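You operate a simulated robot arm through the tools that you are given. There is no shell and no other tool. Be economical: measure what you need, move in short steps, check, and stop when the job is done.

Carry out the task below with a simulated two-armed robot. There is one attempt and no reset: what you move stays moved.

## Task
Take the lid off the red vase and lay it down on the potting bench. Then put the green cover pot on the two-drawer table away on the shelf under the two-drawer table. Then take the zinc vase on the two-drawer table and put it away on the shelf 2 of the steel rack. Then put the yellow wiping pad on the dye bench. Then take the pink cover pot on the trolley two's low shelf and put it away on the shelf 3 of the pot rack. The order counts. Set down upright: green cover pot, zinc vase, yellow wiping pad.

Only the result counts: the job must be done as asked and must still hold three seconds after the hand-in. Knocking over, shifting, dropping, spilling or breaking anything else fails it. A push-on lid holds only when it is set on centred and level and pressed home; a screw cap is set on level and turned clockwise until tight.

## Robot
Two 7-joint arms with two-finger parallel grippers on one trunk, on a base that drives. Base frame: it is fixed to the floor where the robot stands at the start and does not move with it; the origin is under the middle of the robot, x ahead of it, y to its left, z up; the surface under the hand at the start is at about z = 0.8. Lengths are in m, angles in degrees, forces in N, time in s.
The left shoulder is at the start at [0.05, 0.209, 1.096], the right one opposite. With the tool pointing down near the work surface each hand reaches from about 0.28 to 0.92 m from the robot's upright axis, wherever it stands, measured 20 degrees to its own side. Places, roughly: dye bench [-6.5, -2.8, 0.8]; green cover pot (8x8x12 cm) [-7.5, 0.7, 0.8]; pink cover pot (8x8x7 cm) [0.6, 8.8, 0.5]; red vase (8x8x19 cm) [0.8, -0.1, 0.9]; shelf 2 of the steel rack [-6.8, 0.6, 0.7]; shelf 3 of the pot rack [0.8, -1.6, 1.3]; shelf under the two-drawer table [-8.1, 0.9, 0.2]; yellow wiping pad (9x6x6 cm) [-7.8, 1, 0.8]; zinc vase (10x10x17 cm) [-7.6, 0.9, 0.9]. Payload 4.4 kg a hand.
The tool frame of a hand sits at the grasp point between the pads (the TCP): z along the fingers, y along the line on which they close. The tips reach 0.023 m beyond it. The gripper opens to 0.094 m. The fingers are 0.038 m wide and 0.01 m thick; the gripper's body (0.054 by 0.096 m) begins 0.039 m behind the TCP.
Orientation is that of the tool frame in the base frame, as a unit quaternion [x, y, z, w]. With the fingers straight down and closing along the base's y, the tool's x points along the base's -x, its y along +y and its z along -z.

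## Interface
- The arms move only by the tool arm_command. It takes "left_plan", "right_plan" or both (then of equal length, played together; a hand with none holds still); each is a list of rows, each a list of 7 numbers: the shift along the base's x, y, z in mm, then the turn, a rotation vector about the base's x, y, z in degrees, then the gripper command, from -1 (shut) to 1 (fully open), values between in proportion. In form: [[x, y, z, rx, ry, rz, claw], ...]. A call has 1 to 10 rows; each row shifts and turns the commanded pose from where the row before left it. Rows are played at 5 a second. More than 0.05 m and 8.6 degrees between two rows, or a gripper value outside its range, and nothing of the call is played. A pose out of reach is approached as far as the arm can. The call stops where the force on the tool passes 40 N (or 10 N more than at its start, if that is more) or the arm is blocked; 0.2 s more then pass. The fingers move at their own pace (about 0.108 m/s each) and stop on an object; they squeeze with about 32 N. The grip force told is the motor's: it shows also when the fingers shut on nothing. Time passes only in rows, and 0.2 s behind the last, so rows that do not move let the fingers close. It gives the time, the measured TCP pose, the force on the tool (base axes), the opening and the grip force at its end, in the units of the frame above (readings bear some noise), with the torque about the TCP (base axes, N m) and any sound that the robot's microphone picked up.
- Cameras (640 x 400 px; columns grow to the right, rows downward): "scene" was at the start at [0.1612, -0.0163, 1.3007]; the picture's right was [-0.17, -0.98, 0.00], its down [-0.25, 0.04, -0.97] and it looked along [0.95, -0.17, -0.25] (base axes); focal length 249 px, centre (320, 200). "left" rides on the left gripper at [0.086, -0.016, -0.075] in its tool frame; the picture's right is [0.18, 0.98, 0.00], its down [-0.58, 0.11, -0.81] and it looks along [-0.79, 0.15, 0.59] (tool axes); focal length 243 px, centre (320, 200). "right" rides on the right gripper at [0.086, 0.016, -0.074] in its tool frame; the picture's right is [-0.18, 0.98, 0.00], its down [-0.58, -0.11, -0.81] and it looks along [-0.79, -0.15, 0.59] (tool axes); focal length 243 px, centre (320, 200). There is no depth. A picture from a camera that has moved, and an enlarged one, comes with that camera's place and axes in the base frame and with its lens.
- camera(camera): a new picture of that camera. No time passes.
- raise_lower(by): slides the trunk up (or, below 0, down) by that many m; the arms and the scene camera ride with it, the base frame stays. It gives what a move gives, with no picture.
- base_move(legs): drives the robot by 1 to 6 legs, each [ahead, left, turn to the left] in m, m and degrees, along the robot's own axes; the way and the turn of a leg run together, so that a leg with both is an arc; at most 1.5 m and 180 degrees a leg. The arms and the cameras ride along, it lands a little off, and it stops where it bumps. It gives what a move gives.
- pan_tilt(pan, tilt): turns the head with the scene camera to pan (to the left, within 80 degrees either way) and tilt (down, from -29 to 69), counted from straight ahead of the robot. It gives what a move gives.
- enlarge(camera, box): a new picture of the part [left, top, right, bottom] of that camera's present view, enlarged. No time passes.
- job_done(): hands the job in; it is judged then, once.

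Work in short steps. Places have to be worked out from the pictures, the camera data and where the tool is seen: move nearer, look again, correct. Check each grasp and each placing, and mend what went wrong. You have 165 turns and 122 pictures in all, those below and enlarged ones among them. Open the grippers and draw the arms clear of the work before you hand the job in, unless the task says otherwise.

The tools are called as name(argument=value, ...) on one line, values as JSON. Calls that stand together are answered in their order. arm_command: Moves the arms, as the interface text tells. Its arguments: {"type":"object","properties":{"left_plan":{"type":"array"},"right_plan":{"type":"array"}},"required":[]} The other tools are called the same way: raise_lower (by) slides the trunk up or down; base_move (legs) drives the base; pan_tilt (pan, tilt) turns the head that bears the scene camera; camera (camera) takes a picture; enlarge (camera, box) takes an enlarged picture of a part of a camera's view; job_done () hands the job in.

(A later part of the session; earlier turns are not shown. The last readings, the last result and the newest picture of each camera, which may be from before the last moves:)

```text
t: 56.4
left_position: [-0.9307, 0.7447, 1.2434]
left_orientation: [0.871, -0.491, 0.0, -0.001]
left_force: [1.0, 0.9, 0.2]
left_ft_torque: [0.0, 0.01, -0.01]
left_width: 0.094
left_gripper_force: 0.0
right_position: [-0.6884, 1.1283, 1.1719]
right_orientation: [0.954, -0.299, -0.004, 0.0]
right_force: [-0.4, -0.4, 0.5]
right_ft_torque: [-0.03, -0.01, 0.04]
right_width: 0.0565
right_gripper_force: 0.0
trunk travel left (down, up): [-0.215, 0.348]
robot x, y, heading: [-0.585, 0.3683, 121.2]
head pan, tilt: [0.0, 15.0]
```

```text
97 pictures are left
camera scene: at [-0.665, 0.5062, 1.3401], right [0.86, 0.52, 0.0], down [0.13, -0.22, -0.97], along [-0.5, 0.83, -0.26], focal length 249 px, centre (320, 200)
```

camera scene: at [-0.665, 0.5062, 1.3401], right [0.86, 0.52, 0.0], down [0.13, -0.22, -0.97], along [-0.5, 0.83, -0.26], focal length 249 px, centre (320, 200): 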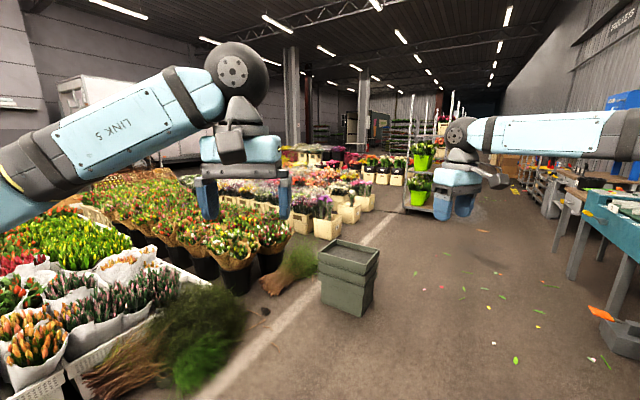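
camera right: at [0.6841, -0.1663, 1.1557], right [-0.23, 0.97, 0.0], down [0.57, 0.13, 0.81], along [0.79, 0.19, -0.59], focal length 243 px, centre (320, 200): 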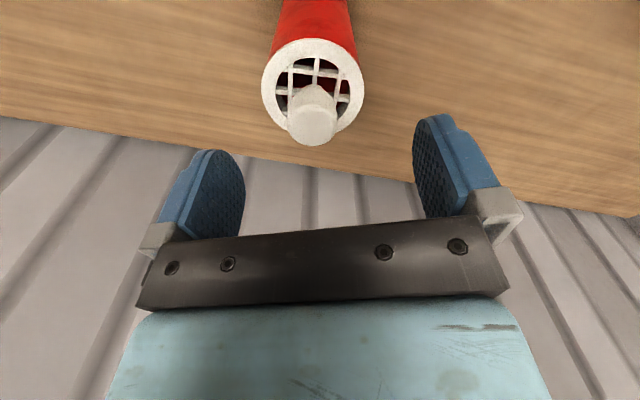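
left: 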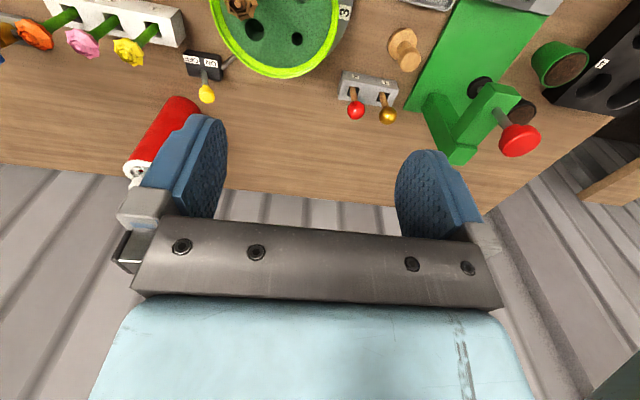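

A flower hall. I look west, where the next workplace lies, by panning the head left.

pan_tilt(pan=58, tilt=12)

camera(camera="scene")

```text
t: 57.7
left_position: [-0.9308, 0.7435, 1.2441]
left_orientation: [0.871, -0.491, 0.0, 0.0]
left_force: [0.0, 0.7, 0.3]
left_ft_torque: [-0.01, -0.01, 0.02]
left_width: 0.094
left_gripper_force: 0.0
right_position: [-0.6882, 1.1305, 1.1708]
right_orientation: [0.955, -0.298, -0.004, 0.001]
right_force: [0.2, 0.1, 0.5]
right_ft_torque: [0.01, -0.02, -0.02]
right_width: 0.0562
right_gripper_force: 0.1
trunk travel left (down, up): [-0.215, 0.348]
robot x, y, heading: [-0.5819, 0.3696, 121.4]
head pan, tilt: [58.0, 12.0]
```

```text
96 pictures are left
camera scene: at [-0.7099, 0.4276, 1.345], right [0.01, 1.0, 0.0], down [0.21, 0.0, -0.98], along [-0.98, 0.01, -0.21], focal length 249 px, centre (320, 200)
```

scene: 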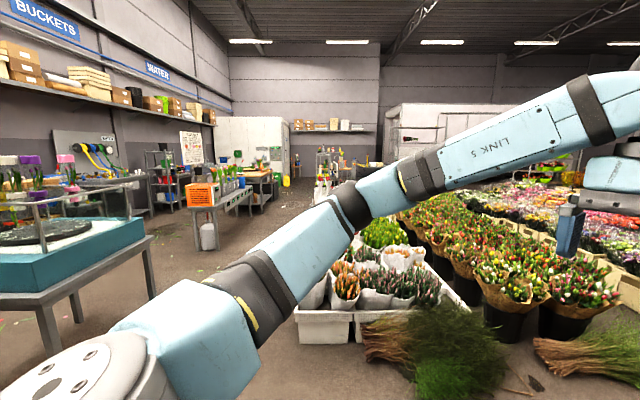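

A corridor runs west between the water station (edge y≈-0.66) and the flower crates (edge y≈0.3). I turn to face west, shift to y≈-0.18 and look again.

base_move(legs=[[0, 0, 58.7], [0, 0.55, 0]])

arm_command(right_plan=[[40, 20, 0, 0, 0, 0, 0.2], [40, 0, 0, 0, 0, 0, 0.2], [40, 0, 0, 0, 0, 0, 0.2], [40, 0, 0, 0, 0, 0, 0.2], [40, 0, 0, 0, 0, 0, 0.2], [0, 0, 0, 0, 0, 0, 0.2]])

pan_tilt(pan=0, tilt=25)

camera(camera="scene")

```text
t: 65.6
left_position: [-1.0876, -0.2881, 1.2423]
left_orientation: [1.0, -0.005, -0.001, 0.001]
left_force: [0.1, -0.4, -0.4]
left_ft_torque: [-0.04, -0.01, -0.03]
left_width: 0.0942
left_gripper_force: 0.1
right_position: [-1.2912, 0.1221, 1.1724]
right_orientation: [0.979, 0.205, -0.003, 0.003]
right_force: [-0.2, 0.2, 0.3]
right_ft_torque: [0.0, -0.01, 0.01]
right_width: 0.0563
right_gripper_force: 0.0
trunk travel left (down, up): [-0.215, 0.348]
robot x, y, heading: [-0.5883, -0.19, 179.6]
head pan, tilt: [58.0, 12.0]
```

```text
t: 67.0
left_position: [-1.0905, -0.2875, 1.2426]
left_orientation: [1.0, -0.004, 0.0, 0.0]
left_force: [0.1, 0.0, -0.4]
left_ft_torque: [0.01, -0.01, -0.01]
left_width: 0.0939
left_gripper_force: 0.0
right_position: [-1.0917, 0.1407, 1.173]
right_orientation: [0.979, 0.204, -0.002, 0.002]
right_force: [0.3, -1.0, 0.2]
right_ft_torque: [0.01, -0.05, -0.02]
right_width: 0.0565
right_gripper_force: 0.1
trunk travel left (down, up): [-0.215, 0.348]
robot x, y, heading: [-0.5865, -0.1909, 179.8]
head pan, tilt: [58.0, 12.0]
```

```text
t: 68.3
left_position: [-1.0882, -0.287, 1.2428]
left_orientation: [1.0, -0.003, 0.0, 0.0]
left_force: [-0.2, 0.4, 0.1]
left_ft_torque: [-0.05, -0.01, -0.03]
left_width: 0.0941
left_gripper_force: 0.0
right_position: [-1.0927, 0.1416, 1.1728]
right_orientation: [0.979, 0.204, -0.003, 0.002]
right_force: [1.4, 0.7, 0.0]
right_ft_torque: [-0.02, -0.02, 0.0]
right_width: 0.0564
right_gripper_force: 0.1
trunk travel left (down, up): [-0.215, 0.348]
robot x, y, heading: [-0.5922, -0.1905, 179.5]
head pan, tilt: [0.0, 25.0]
```

```text
95 pictures are left
camera scene: at [-0.7457, -0.1871, 1.3239], right [0.01, 1.0, 0.0], down [0.42, 0.0, -0.91], along [-0.91, 0.01, -0.42], focal length 249 px, centre (320, 200)
```

scene: 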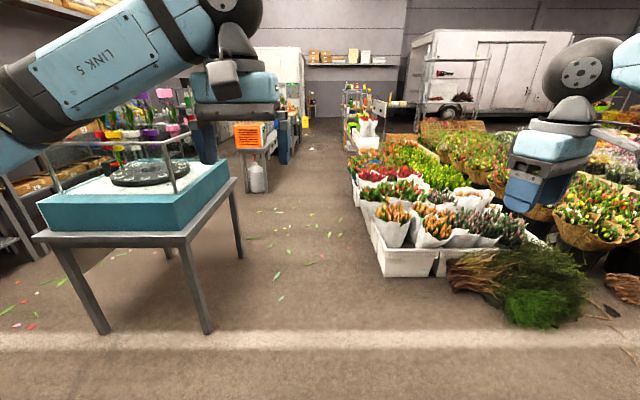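

The corridor is about 1.1 m wide centred on y≈-0.22. I drive 3 m ahead and look.

base_move(legs=[[1.5, 0.03, 0], [1.5, 0, 0]])

pan_tilt(pan=0, tilt=18)

camera(camera="scene")

```text
refused: leg 1 is longer than a leg can be; nothing moved
```

```text
t: 69.0
left_position: [-1.0893, -0.2865, 1.2433]
left_orientation: [1.0, -0.004, -0.001, 0.001]
left_force: [0.2, 0.4, -0.1]
left_ft_torque: [-0.01, -0.01, 0.01]
left_width: 0.094
left_gripper_force: 0.0
right_position: [-1.0914, 0.1407, 1.1728]
right_orientation: [0.979, 0.204, -0.002, 0.002]
right_force: [0.2, -0.6, -0.3]
right_ft_torque: [0.0, -0.03, 0.01]
right_width: 0.0566
right_gripper_force: 0.0
trunk travel left (down, up): [-0.215, 0.348]
robot x, y, heading: [-0.592, -0.1847, 179.6]
head pan, tilt: [0.0, 18.0]
```

```text
94 pictures are left
camera scene: at [-0.7468, -0.187, 1.3352], right [0.01, 1.0, 0.0], down [0.31, 0.0, -0.95], along [-0.95, 0.01, -0.31], focal length 249 px, centre (320, 200)
```

scene: 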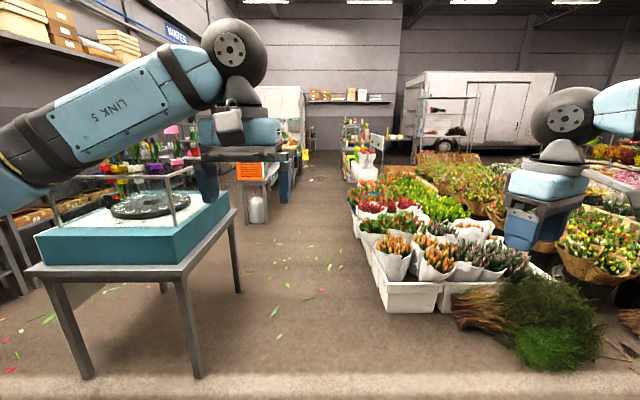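

The first leg was refused for being slightly over 1.5 m. I drive straight, with a small side shift included within the limit.

base_move(legs=[[1.45, 0.03, 0], [1.5, 0, 0]])

camera(camera="scene")

```text
t: 83.2
left_position: [-4.0393, -0.2713, 1.2431]
left_orientation: [1.0, -0.011, -0.001, 0.0]
left_force: [-1.0, 0.2, -0.6]
left_ft_torque: [-0.01, -0.03, -0.03]
left_width: 0.094
left_gripper_force: 0.0
right_position: [-4.0374, 0.1557, 1.1729]
right_orientation: [0.98, 0.198, -0.004, 0.002]
right_force: [-0.2, -0.6, 0.2]
right_ft_torque: [-0.01, 0.02, 0.03]
right_width: 0.0564
right_gripper_force: 0.0
trunk travel left (down, up): [-0.215, 0.348]
robot x, y, heading: [-3.5395, -0.1792, 178.9]
head pan, tilt: [0.0, 18.0]
```

```text
93 pictures are left
camera scene: at [-3.6968, -0.1768, 1.3352], right [0.02, 1.0, 0.0], down [0.31, -0.01, -0.95], along [-0.95, 0.02, -0.31], focal length 249 px, centre (320, 200)
```

scene: 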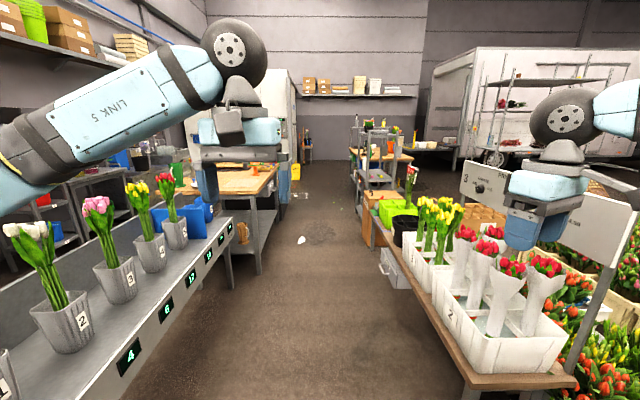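

The aisle narrows slightly (left table edge y≈-0.64, right one y≈0.2). I raise the trunk so the arms clear the tulips, and drive on 1.5 m keeping slightly left.

raise_lower(by=0.3)

base_move(legs=[[0.7, 0.05, 0.9], [0.9, 0, 0]])

pan_tilt(pan=-20, tilt=22)

camera(camera="scene")

```text
t: 86.2
left_position: [-4.0404, -0.2719, 1.5431]
left_orientation: [1.0, -0.011, -0.001, 0.0]
left_force: [1.2, 1.0, 0.5]
left_ft_torque: [0.03, 0.03, -0.01]
left_width: 0.0942
left_gripper_force: 0.1
right_position: [-4.0376, 0.1576, 1.4711]
right_orientation: [0.98, 0.197, -0.003, 0.003]
right_force: [-0.6, 0.6, -0.5]
right_ft_torque: [-0.01, -0.02, -0.01]
right_width: 0.0565
right_gripper_force: 0.0
trunk travel left (down, up): [-0.515, 0.048]
robot x, y, heading: [-3.5405, -0.1779, 178.9]
head pan, tilt: [0.0, 18.0]
```

```text
t: 94.4
left_position: [-5.63, -0.3289, 1.5435]
left_orientation: [1.0, -0.002, 0.0, 0.0]
left_force: [0.6, 1.2, 0.1]
left_ft_torque: [-0.02, 0.02, 0.04]
left_width: 0.094
left_gripper_force: 0.2
right_position: [-5.6334, 0.0999, 1.4743]
right_orientation: [0.978, 0.206, -0.003, 0.002]
right_force: [-0.1, 0.4, -0.1]
right_ft_torque: [0.03, 0.05, -0.02]
right_width: 0.0566
right_gripper_force: 0.1
trunk travel left (down, up): [-0.515, 0.048]
robot x, y, heading: [-5.1242, -0.2285, 179.7]
head pan, tilt: [0.0, 18.0]
```

```text
t: 95.2
left_position: [-5.6302, -0.3287, 1.5444]
left_orientation: [1.0, -0.002, -0.001, 0.0]
left_force: [-0.2, -0.9, -0.6]
left_ft_torque: [0.02, 0.0, -0.03]
left_width: 0.0939
left_gripper_force: 0.0
right_position: [-5.6356, 0.0995, 1.4712]
right_orientation: [0.979, 0.206, -0.004, 0.002]
right_force: [0.4, -0.4, -0.3]
right_ft_torque: [-0.03, 0.01, 0.01]
right_width: 0.0563
right_gripper_force: 0.0
trunk travel left (down, up): [-0.515, 0.048]
robot x, y, heading: [-5.129, -0.2271, 179.9]
head pan, tilt: [-20.0, 22.0]
```

```text
92 pictures are left
camera scene: at [-5.2825, -0.1953, 1.6287], right [0.34, 0.94, 0.0], down [0.35, -0.13, -0.93], along [-0.87, 0.32, -0.37], focal length 249 px, centre (320, 200)
```

scene: 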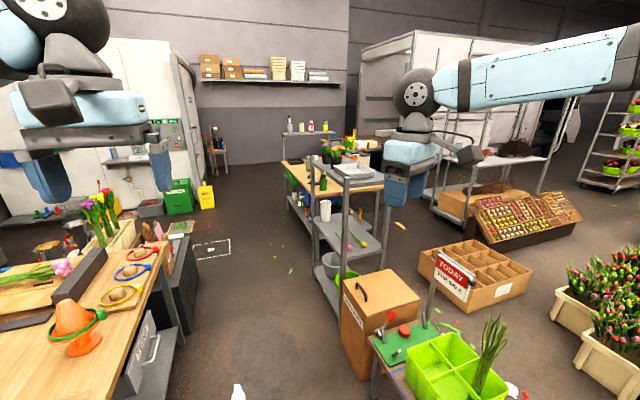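

The steel rack (front near y≈0.48, x≈-6.7…-7.3) and the wooden two-drawer table behind it are on the right. I drive to about x=-7.2 and pan right to look.

base_move(legs=[[1.2, 0.03, 0], [0.85, 0, 0]])

pan_tilt(pan=-80, tilt=38)

camera(camera="scene")

```text
t: 105.4
left_position: [-7.6806, -0.3545, 1.5435]
left_orientation: [1.0, -0.006, -0.001, -0.001]
left_force: [0.4, 0.5, -0.1]
left_ft_torque: [-0.01, 0.02, -0.01]
left_width: 0.0939
left_gripper_force: 0.1
right_position: [-7.6822, 0.0739, 1.4728]
right_orientation: [0.979, 0.203, -0.003, 0.003]
right_force: [-0.4, 0.2, -0.9]
right_ft_torque: [0.01, -0.02, -0.01]
right_width: 0.0565
right_gripper_force: 0.1
trunk travel left (down, up): [-0.515, 0.048]
robot x, y, heading: [-7.1822, -0.2582, 179.4]
head pan, tilt: [-20.0, 22.0]
```

```text
t: 106.7
left_position: [-7.6813, -0.3549, 1.5424]
left_orientation: [1.0, -0.006, -0.001, 0.001]
left_force: [0.0, -0.4, 0.7]
left_ft_torque: [-0.01, -0.03, -0.03]
left_width: 0.0941
left_gripper_force: 0.1
right_position: [-7.6834, 0.0729, 1.4715]
right_orientation: [0.979, 0.203, -0.003, 0.002]
right_force: [-0.6, 0.2, 1.0]
right_ft_torque: [-0.01, 0.02, 0.0]
right_width: 0.0565
right_gripper_force: 0.0
trunk travel left (down, up): [-0.515, 0.048]
robot x, y, heading: [-7.1776, -0.2587, 179.7]
head pan, tilt: [-80.0, 38.0]
```

```text
91 pictures are left
camera scene: at [-7.2599, -0.1718, 1.6036], right [0.99, 0.16, 0.0], down [0.1, -0.61, -0.79], along [-0.13, 0.78, -0.62], focal length 249 px, centre (320, 200)
```

scene: 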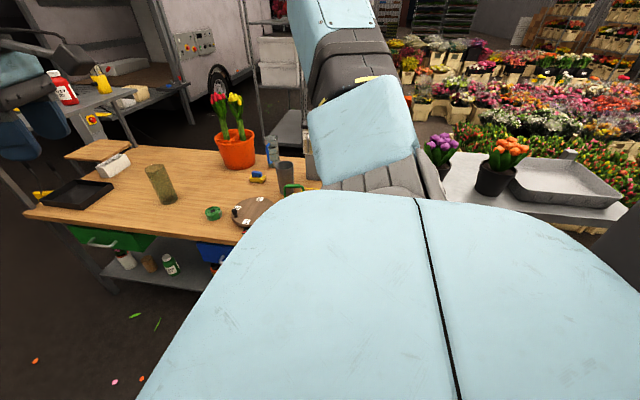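

I drive ahead to x≈-7.6 and turn right to face the table.

base_move(legs=[[0.42, 0, 0], [0, 0, -89.7]])

pan_tilt(pan=0, tilt=45)

camera(camera="scene")

```text
t: 113.1
left_position: [-7.6947, 0.249, 1.5427]
left_orientation: [-0.704, 0.71, 0.0, 0.001]
left_force: [-0.1, 0.5, -0.1]
left_ft_torque: [-0.05, 0.01, 0.02]
left_width: 0.094
left_gripper_force: 0.0
right_position: [-7.2675, 0.2504, 1.4726]
right_orientation: [0.837, -0.548, -0.003, -0.001]
right_force: [-0.3, 0.4, -0.7]
right_ft_torque: [-0.04, 0.01, 0.01]
right_width: 0.0563
right_gripper_force: 0.1
trunk travel left (down, up): [-0.515, 0.048]
robot x, y, heading: [-7.5969, -0.2537, 89.7]
head pan, tilt: [-80.0, 38.0]
```

```text
t: 114.6
left_position: [-7.6948, 0.2486, 1.5435]
left_orientation: [-0.704, 0.71, 0.001, 0.001]
left_force: [-0.2, 0.1, -1.1]
left_ft_torque: [-0.02, 0.0, 0.01]
left_width: 0.0939
left_gripper_force: 0.0
right_position: [-7.2662, 0.2511, 1.4738]
right_orientation: [0.837, -0.547, -0.004, -0.001]
right_force: [-0.1, -0.6, 0.0]
right_ft_torque: [-0.03, 0.0, 0.03]
right_width: 0.0563
right_gripper_force: 0.0
trunk travel left (down, up): [-0.515, 0.048]
robot x, y, heading: [-7.5964, -0.256, 89.3]
head pan, tilt: [0.0, 45.0]
```

```text
90 pictures are left
camera scene: at [-7.593, -0.1043, 1.5933], right [1.0, -0.01, 0.0], down [-0.01, -0.71, -0.71], along [0.01, 0.71, -0.71], focal length 249 px, centre (320, 200)
```

scene: 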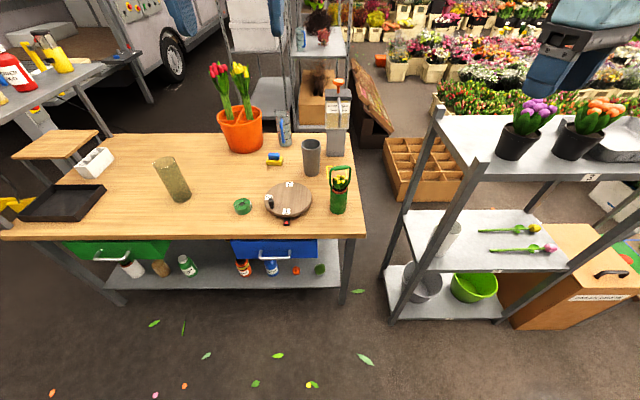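

The table and rack are fully in view. I enlarge the table items and the lower shelf.

enlarge(camera="scene", box=[230, 120, 370, 240])

enlarge(camera="scene", box=[60, 220, 370, 310])

```text
3.33 times, centred on (300, 180) of scene
camera zoom: at [-7.593, -0.1043, 1.5933], right [1.0, -0.01, 0.0], down [-0.01, -0.71, -0.71], along [0.01, 0.71, -0.71], focal length 829 px, centre (387, 267)
```

zoom: 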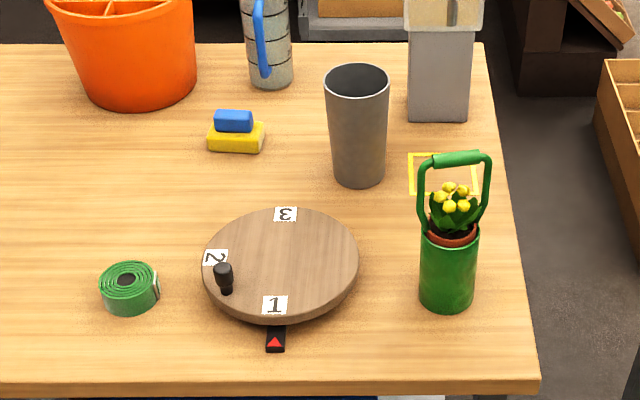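

```text
2.06 times, centred on (215, 265) of scene
camera zoom: at [-7.593, -0.1043, 1.5933], right [1.0, -0.01, 0.0], down [-0.01, -0.71, -0.71], along [0.01, 0.71, -0.71], focal length 513 px, centre (537, 66)
```

zoom: 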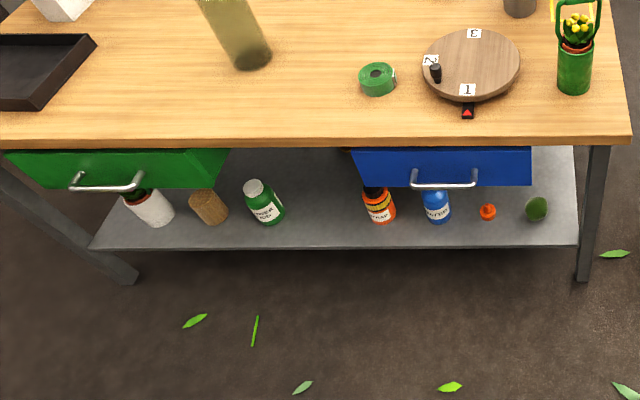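

Plan: grip the green pot by its handle bar (along x) with the right hand pitched about 35° below horizontal, so it can also go under the table. I rotate the right hand (about z, then about x) while it is high and free.

arm_command(right_plan=[[0, 0, 0, 0, 0, 8, 0.2], [0, 0, 0, 0, 0, 8, 0.2], [0, 0, 0, 0, 0, 8, 0.2], [0, 0, 0, 0, 0, 8, 0.2], [0, 0, 0, 0, 0, 8, 0.2], [0, 0, 0, 0, 0, 8, 0.2], [0, 0, 0, 0, 0, 8, 0.2], [0, 0, 0, 0, 0, 8, 0.2], [0, 0, 0, 0, 0, 2, 0.2], [0, 0, 0, 0, 0, 0, 0.2]])

arm_command(right_plan=[[0, 0, 0, 8, 0, 0, 0.2], [0, 0, 0, 8, 0, 0, 0.2], [0, 0, 0, 8, 0, 0, 0.2], [0, 0, 0, 8, 0, 0, 0.2], [0, 0, 0, 8, 0, 0, 0.2], [0, 0, 0, 8, 0, 0, 0.2], [0, 0, 0, 7, 0, 0, 0.2], [0, 0, 0, 0, 0, 0, 0.2]])

```text
t: 116.8
left_position: [-7.6943, 0.2474, 1.5432]
left_orientation: [-0.704, 0.71, 0.0, 0.001]
left_force: [-0.1, -0.2, 0.2]
left_ft_torque: [-0.01, 0.0, -0.05]
left_width: 0.0938
left_gripper_force: 0.0
right_position: [-7.2664, 0.2521, 1.4724]
right_orientation: [1.0, -0.003, -0.004, 0.001]
right_force: [0.5, 0.1, -0.3]
right_ft_torque: [0.01, 0.02, -0.02]
right_width: 0.0564
right_gripper_force: 0.0
trunk travel left (down, up): [-0.515, 0.048]
robot x, y, heading: [-7.5956, -0.2496, 89.4]
head pan, tilt: [0.0, 45.0]
```

```text
t: 118.6
left_position: [-7.6942, 0.2482, 1.5445]
left_orientation: [-0.704, 0.71, 0.001, 0.0]
left_force: [0.2, -0.2, 0.5]
left_ft_torque: [0.04, 0.03, -0.01]
left_width: 0.094
left_gripper_force: 0.1
right_position: [-7.2675, 0.2513, 1.4727]
right_orientation: [0.887, -0.002, -0.004, -0.461]
right_force: [-0.6, -0.3, 0.9]
right_ft_torque: [0.01, 0.02, 0.0]
right_width: 0.0563
right_gripper_force: 0.0
trunk travel left (down, up): [-0.515, 0.048]
robot x, y, heading: [-7.5962, -0.2534, 89.5]
head pan, tilt: [0.0, 45.0]
```

The orientation is reached. Now shift the base left 0.15 and ahead 0.2, lower the trunk 0.3, and view the pot from both cameras.

base_move(legs=[[0.2, 0.15, 0.4]])

raise_lower(by=-0.3)

pan_tilt(pan=-15, tilt=32)

camera(camera="scene")

camera(camera="right")

```text
t: 120.6
left_position: [-7.8452, 0.4457, 1.5443]
left_orientation: [-0.707, 0.708, 0.001, 0.001]
left_force: [0.5, -0.8, 0.0]
left_ft_torque: [0.01, 0.02, 0.01]
left_width: 0.094
left_gripper_force: 0.1
right_position: [-7.4178, 0.4518, 1.4732]
right_orientation: [0.888, 0.002, -0.006, -0.46]
right_force: [-0.2, -0.8, -0.5]
right_ft_torque: [0.03, 0.01, 0.04]
right_width: 0.0564
right_gripper_force: 0.1
trunk travel left (down, up): [-0.515, 0.048]
robot x, y, heading: [-7.7452, -0.0483, 90.0]
head pan, tilt: [0.0, 45.0]
```

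```text
t: 123.6
left_position: [-7.8478, 0.4463, 1.2437]
left_orientation: [-0.706, 0.708, 0.002, 0.001]
left_force: [-0.9, 0.4, -0.6]
left_ft_torque: [0.0, 0.01, 0.01]
left_width: 0.0938
left_gripper_force: 0.1
right_position: [-7.4181, 0.4524, 1.1727]
right_orientation: [0.888, 0.002, -0.006, -0.46]
right_force: [0.2, -0.4, -0.8]
right_ft_torque: [-0.02, 0.05, -0.01]
right_width: 0.0565
right_gripper_force: 0.0
trunk travel left (down, up): [-0.215, 0.348]
robot x, y, heading: [-7.7482, -0.0548, 89.9]
head pan, tilt: [0.0, 45.0]
```

```text
t: 124.3
left_position: [-7.8465, 0.4473, 1.2441]
left_orientation: [-0.706, 0.708, 0.001, 0.001]
left_force: [-0.5, 0.3, 0.1]
left_ft_torque: [-0.01, 0.02, -0.02]
left_width: 0.0939
left_gripper_force: 0.1
right_position: [-7.4192, 0.4527, 1.1725]
right_orientation: [0.888, 0.001, -0.007, -0.46]
right_force: [0.8, -0.3, -0.5]
right_ft_torque: [0.02, 0.04, -0.01]
right_width: 0.0567
right_gripper_force: 0.1
trunk travel left (down, up): [-0.215, 0.348]
robot x, y, heading: [-7.7462, -0.0506, 89.9]
head pan, tilt: [-15.0, 32.0]
```

```text
87 pictures are left
camera scene: at [-7.7196, 0.1004, 1.3127], right [0.97, -0.26, 0.0], down [-0.14, -0.51, -0.85], along [0.22, 0.82, -0.53], focal length 249 px, centre (320, 200)
```

scene: 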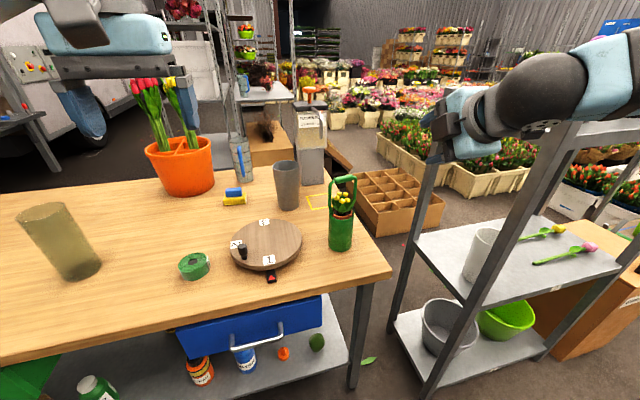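

```text
86 pictures are left
camera right: at [-7.3318, 0.3843, 1.2014], right [-0.19, -0.57, -0.8], down [-0.57, -0.6, 0.56], along [-0.8, 0.56, -0.21], focal length 243 px, centre (320, 200)
```

right: 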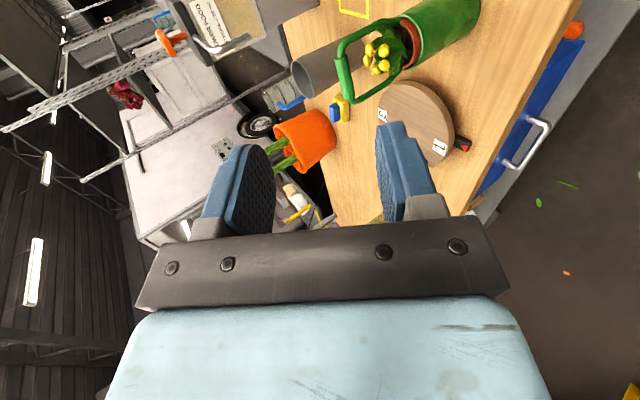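

I enlarge the handle in both views to triangulate it.

enlarge(camera="scene", box=[290, 155, 390, 265])

enlarge(camera="right", box=[320, 0, 480, 110])

```text
3.64 times, centred on (340, 210) of scene
camera zoom: at [-7.7196, 0.1004, 1.3127], right [0.97, -0.26, 0.0], down [-0.14, -0.51, -0.85], along [0.22, 0.82, -0.53], focal length 904 px, centre (247, 164)
```

zoom: 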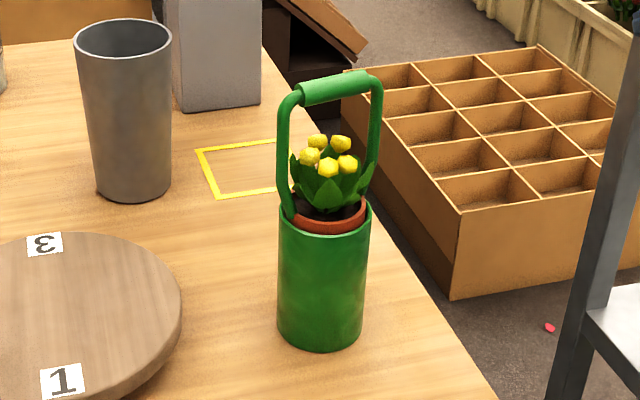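

```text
3.64 times, centred on (400, 55) of right
camera zoom: at [-7.3318, 0.3843, 1.2014], right [-0.19, -0.57, -0.8], down [-0.57, -0.6, 0.56], along [-0.8, 0.56, -0.21], focal length 882 px, centre (29, 727)
```

zoom: 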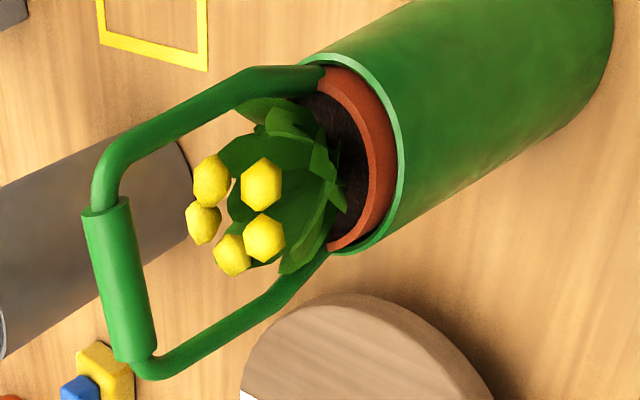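

The bar centre triangulates consistently to (-7.506, 0.651, 1.011), turned about +14° from x, around 20 mm thick. I turn the hand by 14° and go to a standoff 100 mm behind along the approach axis.

arm_command(right_plan=[[-17, 30, -26, 0, 0, 7, 0.2], [-17, 30, -26, 0, 0, 7, 0.2], [-17, 30, -26, 0, 0, 0, 0.2], [-16, 29, -26, 0, 0, 0, 0.2], [0, 0, 0, 0, 0, 0, 0.2]])

camera(camera="right")

enlarge(camera="scene", box=[270, 100, 430, 200])

```text
t: 125.5
left_position: [-7.8466, 0.4467, 1.2444]
left_orientation: [-0.707, 0.708, 0.002, 0.001]
left_force: [0.1, -0.8, 0.2]
left_ft_torque: [-0.01, -0.03, 0.02]
left_width: 0.0943
left_gripper_force: 0.0
right_position: [-7.4868, 0.5726, 1.0694]
right_orientation: [0.881, 0.109, -0.062, -0.456]
right_force: [0.1, 0.2, 0.1]
right_ft_torque: [0.0, -0.01, -0.01]
right_width: 0.0564
right_gripper_force: 0.0
trunk travel left (down, up): [-0.215, 0.348]
robot x, y, heading: [-7.7431, -0.0576, 90.0]
head pan, tilt: [-15.0, 32.0]
```

```text
83 pictures are left
camera right: at [-7.385, 0.5265, 1.0977], right [-0.05, -0.6, -0.8], down [-0.41, -0.72, 0.56], along [-0.91, 0.35, -0.21], focal length 243 px, centre (320, 200)
```

right: 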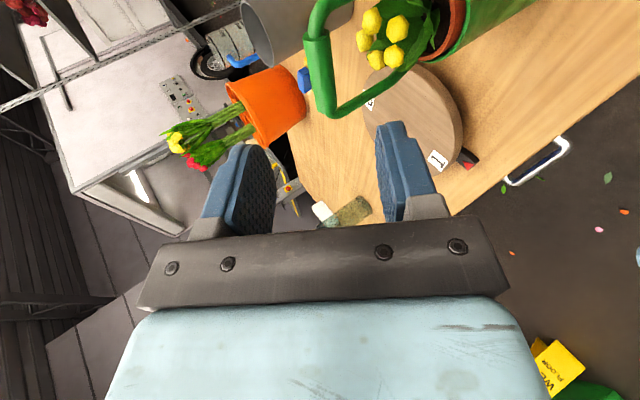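

```text
4.00 times, centred on (350, 150) of scene
camera zoom: at [-7.7191, 0.0992, 1.313], right [0.97, -0.26, 0.0], down [-0.14, -0.51, -0.85], along [0.22, 0.82, -0.53], focal length 994 px, centre (200, 400)
```

zoom: 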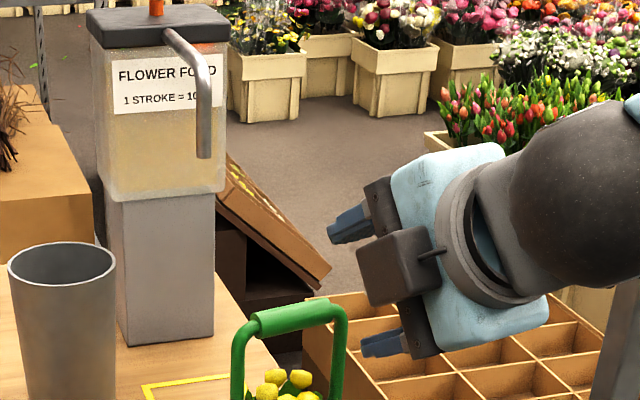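

Aligned between the fingers. I advance along the approach axis to the bar and check before closing.

arm_command(right_plan=[[-5, 20, -15, 0, 0, 0, 0.2], [-5, 20, -15, 0, 0, 0, 0.2], [-5, 19, -14, 0, 0, 0, 0.2], [-4, 19, -14, 0, 0, 0, 0.2], [0, 0, 0, 0, 0, 0, 0.2]])

camera(camera="right")

enlarge(camera="scene", box=[270, 130, 430, 230])

```text
t: 126.7
left_position: [-7.8465, 0.4456, 1.2437]
left_orientation: [-0.707, 0.707, 0.001, 0.001]
left_force: [0.5, -0.7, -0.8]
left_ft_torque: [0.04, 0.07, 0.0]
left_width: 0.094
left_gripper_force: 0.0
right_position: [-7.5047, 0.6504, 1.0116]
right_orientation: [0.881, 0.109, -0.062, -0.456]
right_force: [0.1, 0.1, -1.0]
right_ft_torque: [-0.03, 0.01, 0.02]
right_width: 0.0565
right_gripper_force: 0.0
trunk travel left (down, up): [-0.215, 0.348]
robot x, y, heading: [-7.7399, -0.0528, 90.1]
head pan, tilt: [-15.0, 32.0]
```

```text
81 pictures are left
camera right: at [-7.404, 0.6049, 1.0395], right [-0.04, -0.6, -0.8], down [-0.41, -0.72, 0.56], along [-0.91, 0.35, -0.21], focal length 243 px, centre (320, 200)
```

right: 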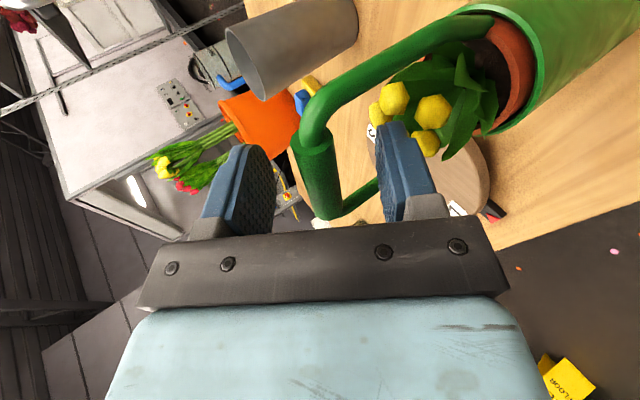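

```text
4.00 times, centred on (350, 180) of scene
camera zoom: at [-7.7196, 0.0998, 1.3129], right [0.97, -0.26, 0.0], down [-0.14, -0.51, -0.85], along [0.22, 0.82, -0.53], focal length 994 px, centre (200, 280)
```

zoom: 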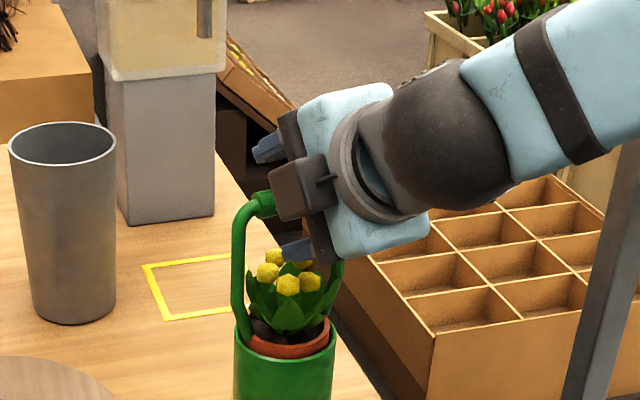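

The bar lies between the pads and the lower finger clears the flowers. I close the grip.

arm_command(right_plan=[[0, 0, 0, 0, 0, 0, -1], [0, 0, 0, 0, 0, 0, -1], [0, 0, 0, 0, 0, 0, -1], [0, 0, 0, 0, 0, 0, -1]])

arm_command(right_plan=[[0, 0, 10, 0, 0, 0, -1], [0, 0, 20, 0, 0, 0, -1], [0, 0, 20, 0, 0, 0, -1], [0, 0, 0, 0, 0, 0, -1]])

enlarge(camera="scene", box=[270, 130, 430, 270])

```text
t: 127.7
left_position: [-7.8473, 0.4468, 1.2447]
left_orientation: [0.707, -0.707, 0.0, 0.0]
left_force: [0.1, -0.1, -0.4]
left_ft_torque: [-0.03, 0.01, -0.02]
left_width: 0.0945
left_gripper_force: 0.1
right_position: [-7.5044, 0.6513, 1.011]
right_orientation: [0.881, 0.11, -0.063, -0.456]
right_force: [-0.6, 0.8, -0.3]
right_ft_torque: [0.0, 0.1, 0.01]
right_width: 0.0176
right_gripper_force: 32.3
trunk travel left (down, up): [-0.215, 0.348]
robot x, y, heading: [-7.7436, -0.0509, 89.6]
head pan, tilt: [-15.0, 32.0]
heard: snap
```

```text
t: 128.7
left_position: [-7.8481, 0.4477, 1.2427]
left_orientation: [-0.707, 0.708, 0.0, 0.001]
left_force: [0.8, 0.1, 0.0]
left_ft_torque: [-0.01, -0.02, -0.01]
left_width: 0.0941
left_gripper_force: 0.1
right_position: [-7.5041, 0.6511, 1.061]
right_orientation: [0.881, 0.11, -0.063, -0.456]
right_force: [-0.1, 0.5, -2.4]
right_ft_torque: [0.01, 0.02, 0.01]
right_width: 0.0173
right_gripper_force: 32.5
trunk travel left (down, up): [-0.215, 0.348]
robot x, y, heading: [-7.743, -0.053, 90.0]
head pan, tilt: [-15.0, 32.0]
```

```text
2.86 times, centred on (350, 200) of scene
camera zoom: at [-7.7193, 0.1011, 1.3127], right [0.97, -0.26, 0.0], down [-0.14, -0.51, -0.85], along [0.22, 0.82, -0.53], focal length 710 px, centre (234, 200)
```

zoom: 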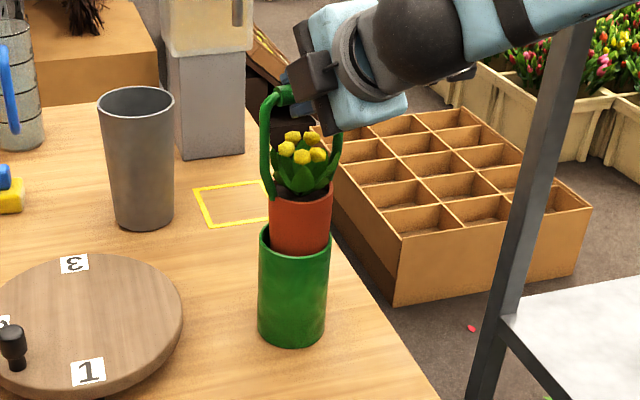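

Lesson: the handle belongs to the inner plant insert, while the cover pot is the outer green cup. I lower the insert straight back in, release, and retreat along the approach axis.

arm_command(right_plan=[[0, 0, -20, 0, 0, 0, -1], [0, 0, -20, 0, 0, 0, -1], [0, 0, -7, 0, 0, 0, -1], [0, 0, -2, 0, 0, 0, -1], [0, 0, 0, 0, 0, 0, -1]])

enlarge(camera="scene", box=[270, 130, 430, 270])

```text
t: 129.9
left_position: [-7.8464, 0.4475, 1.2439]
left_orientation: [-0.707, 0.708, 0.0, 0.001]
left_force: [-0.2, 0.1, -0.2]
left_ft_torque: [-0.01, 0.01, -0.01]
left_width: 0.0939
left_gripper_force: 0.1
right_position: [-7.5041, 0.6506, 1.0113]
right_orientation: [0.881, 0.109, -0.062, -0.456]
right_force: [-0.4, 0.0, -3.0]
right_ft_torque: [0.03, 0.03, 0.04]
right_width: 0.0173
right_gripper_force: 31.6
trunk travel left (down, up): [-0.215, 0.348]
robot x, y, heading: [-7.7472, -0.0508, 89.9]
head pan, tilt: [-15.0, 32.0]
```

```text
2.86 times, centred on (350, 200) of scene
camera zoom: at [-7.7195, 0.1007, 1.3127], right [0.97, -0.26, 0.0], down [-0.14, -0.51, -0.85], along [0.22, 0.82, -0.53], focal length 710 px, centre (234, 200)
```

zoom: 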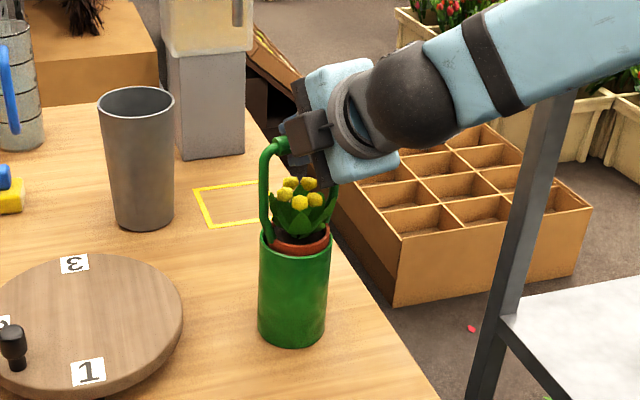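

It is back in, but the weight (-3 N) still hangs on the hand. I lower millimetre by millimetre until it sits.

arm_command(right_plan=[[0, 0, -1, 0, 0, 0, -1], [0, 0, -1, 0, 0, 0, -1], [0, 0, 0, 0, 0, 0, -1]])

```text
t: 130.7
left_position: [-7.8469, 0.4459, 1.2436]
left_orientation: [-0.706, 0.708, 0.001, 0.002]
left_force: [-0.9, -0.4, 0.6]
left_ft_torque: [0.03, 0.01, -0.01]
left_width: 0.094
left_gripper_force: 0.1
right_position: [-7.5057, 0.6495, 1.01]
right_orientation: [0.881, 0.109, -0.063, -0.456]
right_force: [-0.7, 1.7, 3.1]
right_ft_torque: [0.09, 0.02, 0.05]
right_width: 0.0176
right_gripper_force: 31.9
trunk travel left (down, up): [-0.215, 0.348]
robot x, y, heading: [-7.7471, -0.0554, 89.7]
head pan, tilt: [-15.0, 32.0]
```

Seated (+3 N). I open and retreat back along the approach axis.

arm_command(right_plan=[[0, 0, 0, 0, 0, 0, 0.2], [0, 0, 0, 0, 0, 0, 0.2], [0, 0, 0, 0, 0, 0, 0.2], [5, -20, 14, 0, 0, 0, 0.2], [5, -20, 15, 0, 0, 0, 0.2], [5, -20, 15, 0, 0, 0, 0.2], [5, -20, 15, 0, 0, 0, 0.2], [10, -35, 25, 0, 0, 0, 0.2], [10, -35, 25, 0, 0, 0, 0.2], [0, 0, 0, 0, 0, 0, 0.2]])

enlarge(camera="scene", box=[270, 150, 410, 270])

```text
t: 132.9
left_position: [-7.8475, 0.4473, 1.2431]
left_orientation: [-0.706, 0.708, 0.001, 0.0]
left_force: [0.6, 0.2, 0.7]
left_ft_torque: [-0.06, 0.01, 0.01]
left_width: 0.0942
left_gripper_force: 0.1
right_position: [-7.4647, 0.5012, 1.118]
right_orientation: [0.881, 0.11, -0.063, -0.455]
right_force: [-1.2, 0.0, -0.2]
right_ft_torque: [-0.01, 0.02, 0.03]
right_width: 0.0564
right_gripper_force: 0.1
trunk travel left (down, up): [-0.215, 0.348]
robot x, y, heading: [-7.7434, -0.0529, 90.0]
head pan, tilt: [-15.0, 32.0]
```

```text
3.33 times, centred on (340, 210) of scene
camera zoom: at [-7.7195, 0.1018, 1.3125], right [0.97, -0.26, 0.0], down [-0.14, -0.51, -0.85], along [0.22, 0.82, -0.53], focal length 829 px, centre (253, 167)
```

zoom: 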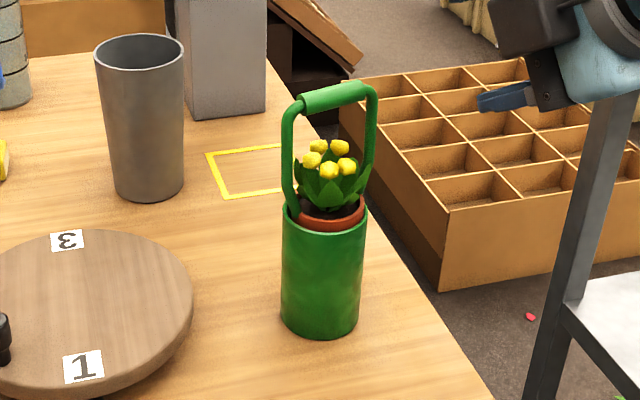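

The cup stands with its rim near z≈0.90 and axis at (-7.506, 0.650). I roll the hand 90° about its own axis so the fingers close sideways, then pitch to 45°, opening fully.

arm_command(right_plan=[[0, -5, 0, -1.62, 6.5, -4.7, 1], [0, -5, 0, -1.62, 6.5, -4.7, 1], [0, -5, 0, -1.62, 6.5, -4.7, 1], [0, -5, 0, -1.62, 6.5, -4.7, 1], [0, -5, 0, -1.62, 6.5, -4.7, 1], [0, -5, 0, -1.62, 6.5, -4.7, 1], [0, -5, 0, -1.62, 6.5, -4.7, 1], [0, -5, 0, -1.62, 6.5, -4.7, 1], [0, -5, 0, -1.62, 6.5, -4.7, 1], [0, -5, 0, -1.62, 6.5, -4.7, 1]])

arm_command(right_plan=[[0, 0, 0, -1.62, 6.5, -4.7, 1], [0, 0, 0, -4.85, -1.21, 0, 1], [0, 0, 0, -4.85, -1.21, 0, 1], [0, 0, 0, 0, 0, 0, 1]])

camera(camera="right")

```text
t: 135.1
left_position: [-7.8468, 0.4461, 1.2439]
left_orientation: [-0.706, 0.708, 0.0, 0.001]
left_force: [0.1, 0.5, -0.6]
left_ft_torque: [-0.02, 0.03, 0.04]
left_width: 0.094
left_gripper_force: 0.0
right_position: [-7.4655, 0.4495, 1.1189]
right_orientation: [0.733, -0.495, -0.349, -0.31]
right_force: [0.0, 0.1, 0.5]
right_ft_torque: [-0.01, 0.0, 0.01]
right_width: 0.0938
right_gripper_force: 0.0
trunk travel left (down, up): [-0.215, 0.348]
robot x, y, heading: [-7.744, -0.0519, 89.7]
head pan, tilt: [-15.0, 32.0]
```

```text
t: 136.1
left_position: [-7.8472, 0.4467, 1.2433]
left_orientation: [-0.707, 0.708, 0.001, 0.001]
left_force: [0.2, 0.7, 0.4]
left_ft_torque: [-0.02, 0.02, -0.02]
left_width: 0.0942
left_gripper_force: 0.0
right_position: [-7.4648, 0.4492, 1.119]
right_orientation: [0.726, -0.568, -0.307, -0.237]
right_force: [0.0, -0.5, -1.0]
right_ft_torque: [-0.01, -0.01, -0.01]
right_width: 0.0939
right_gripper_force: 0.0
trunk travel left (down, up): [-0.215, 0.348]
robot x, y, heading: [-7.7439, -0.0533, 90.0]
head pan, tilt: [-15.0, 32.0]
```

```text
76 pictures are left
camera right: at [-7.453, 0.3364, 1.1085], right [-0.98, -0.11, 0.14], down [0.15, -0.14, 0.98], along [-0.09, 0.98, 0.15], focal length 243 px, centre (320, 200)
```

right: 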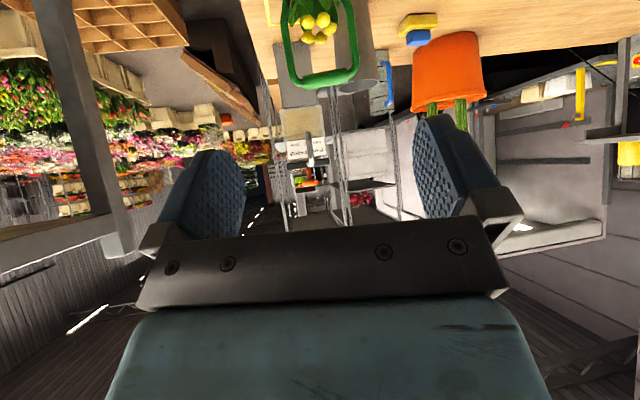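

Orientation is right (45° pitch, 14° yaw). I go down to a standoff in front of the cup at z=0.885.

arm_command(right_plan=[[-1, 13, -46, 0, 0, 0, 1], [-1, 13, -47, 0, 0, 0, 1], [-2, 13, -47, 0, 0, 0, 1], [-1, 14, -47, 0, 0, 0, 1], [-2, 14, -47, 0, 0, 0, 1], [0, 0, 0, 0, 0, 0, 1]])

camera(camera="right")

enlarge(camera="scene", box=[270, 150, 430, 270])

```text
t: 137.5
left_position: [-7.8475, 0.4456, 1.2436]
left_orientation: [-0.707, 0.708, 0.001, 0.002]
left_force: [0.6, -1.0, 0.7]
left_ft_torque: [0.0, 0.01, 0.02]
left_width: 0.0939
left_gripper_force: 0.1
right_position: [-7.4724, 0.5164, 0.8853]
right_orientation: [0.725, -0.569, -0.307, -0.239]
right_force: [0.2, -0.9, -0.1]
right_ft_torque: [0.02, -0.01, 0.0]
right_width: 0.0941
right_gripper_force: 0.2
trunk travel left (down, up): [-0.215, 0.348]
robot x, y, heading: [-7.7449, -0.0509, 90.0]
head pan, tilt: [-15.0, 32.0]
```

```text
75 pictures are left
camera right: at [-7.462, 0.4033, 0.8751], right [-0.98, -0.11, 0.14], down [0.15, -0.14, 0.98], along [-0.09, 0.98, 0.15], focal length 243 px, centre (320, 200)
```

right: 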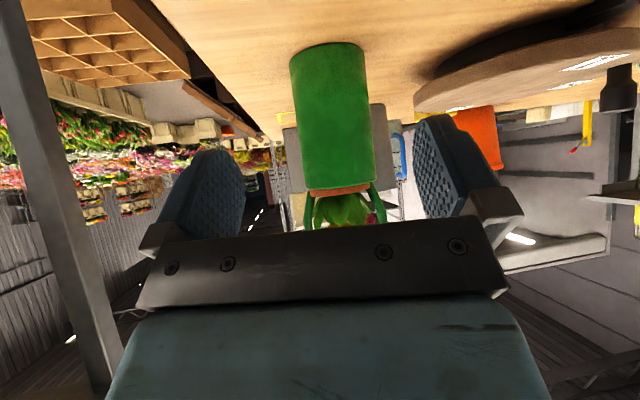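

```text
3.33 times, centred on (350, 210) of scene
camera zoom: at [-7.7197, 0.0995, 1.3129], right [0.97, -0.26, 0.0], down [-0.14, -0.51, -0.85], along [0.22, 0.82, -0.53], focal length 829 px, centre (220, 167)
```

zoom: 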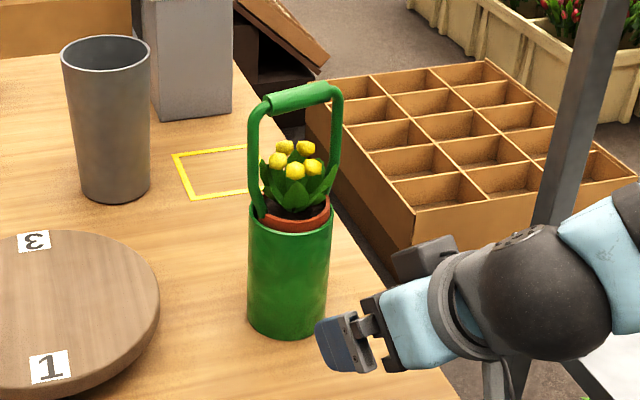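

The cup sits centrally between the fingers (rim z 0.90, table 0.781). I advance horizontally around it in two stages.

arm_command(right_plan=[[-7, 28, 0, 0, 0, 0, 1], [-7, 28, 0, 0, 0, 0, 1], [-7, 28, 0, 0, 0, 0, 1], [-6, 22, 0, 0, 0, 0, 1], [-5, 20, 0, 0, 0, 0, 1], [0, 0, 0, 0, 0, 0, 1]])

camera(camera="right")

enlarge(camera="scene", box=[270, 150, 430, 270])

```text
t: 138.9
left_position: [-7.8457, 0.4463, 1.2438]
left_orientation: [-0.706, 0.708, 0.001, 0.002]
left_force: [-0.3, -0.7, -0.5]
left_ft_torque: [0.01, 0.01, 0.03]
left_width: 0.0939
left_gripper_force: 0.1
right_position: [-7.4994, 0.6387, 0.8909]
right_orientation: [0.725, -0.568, -0.307, -0.237]
right_force: [-0.5, -0.7, -0.5]
right_ft_torque: [0.06, 0.03, -0.02]
right_width: 0.0939
right_gripper_force: 0.0
right hand out of reach, approached as far as the arm can: row 5
trunk travel left (down, up): [-0.215, 0.348]
robot x, y, heading: [-7.7438, -0.0504, 89.9]
head pan, tilt: [-15.0, 32.0]
```

```text
73 pictures are left
camera right: at [-7.4888, 0.5252, 0.8796], right [-0.98, -0.11, 0.14], down [0.15, -0.14, 0.98], along [-0.09, 0.98, 0.15], focal length 243 px, centre (320, 200)
```

right: 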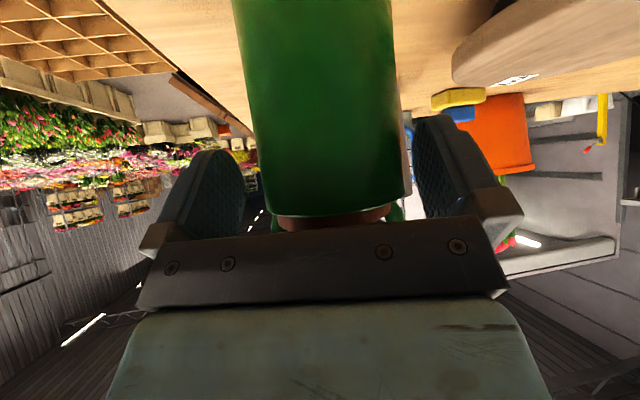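

```text
3.33 times, centred on (350, 210) of scene
camera zoom: at [-7.7196, 0.1002, 1.3128], right [0.97, -0.26, 0.0], down [-0.14, -0.51, -0.85], along [0.22, 0.82, -0.53], focal length 829 px, centre (220, 167)
```

zoom: 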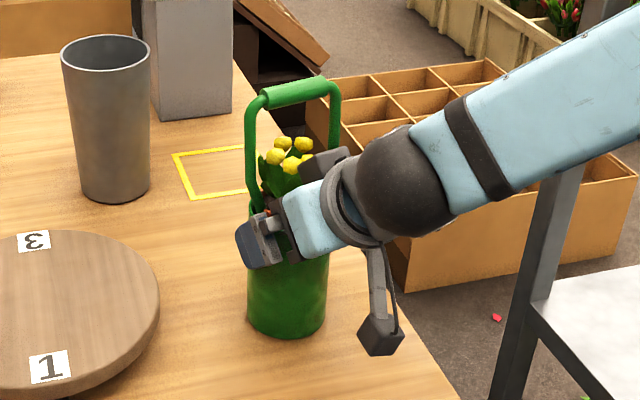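

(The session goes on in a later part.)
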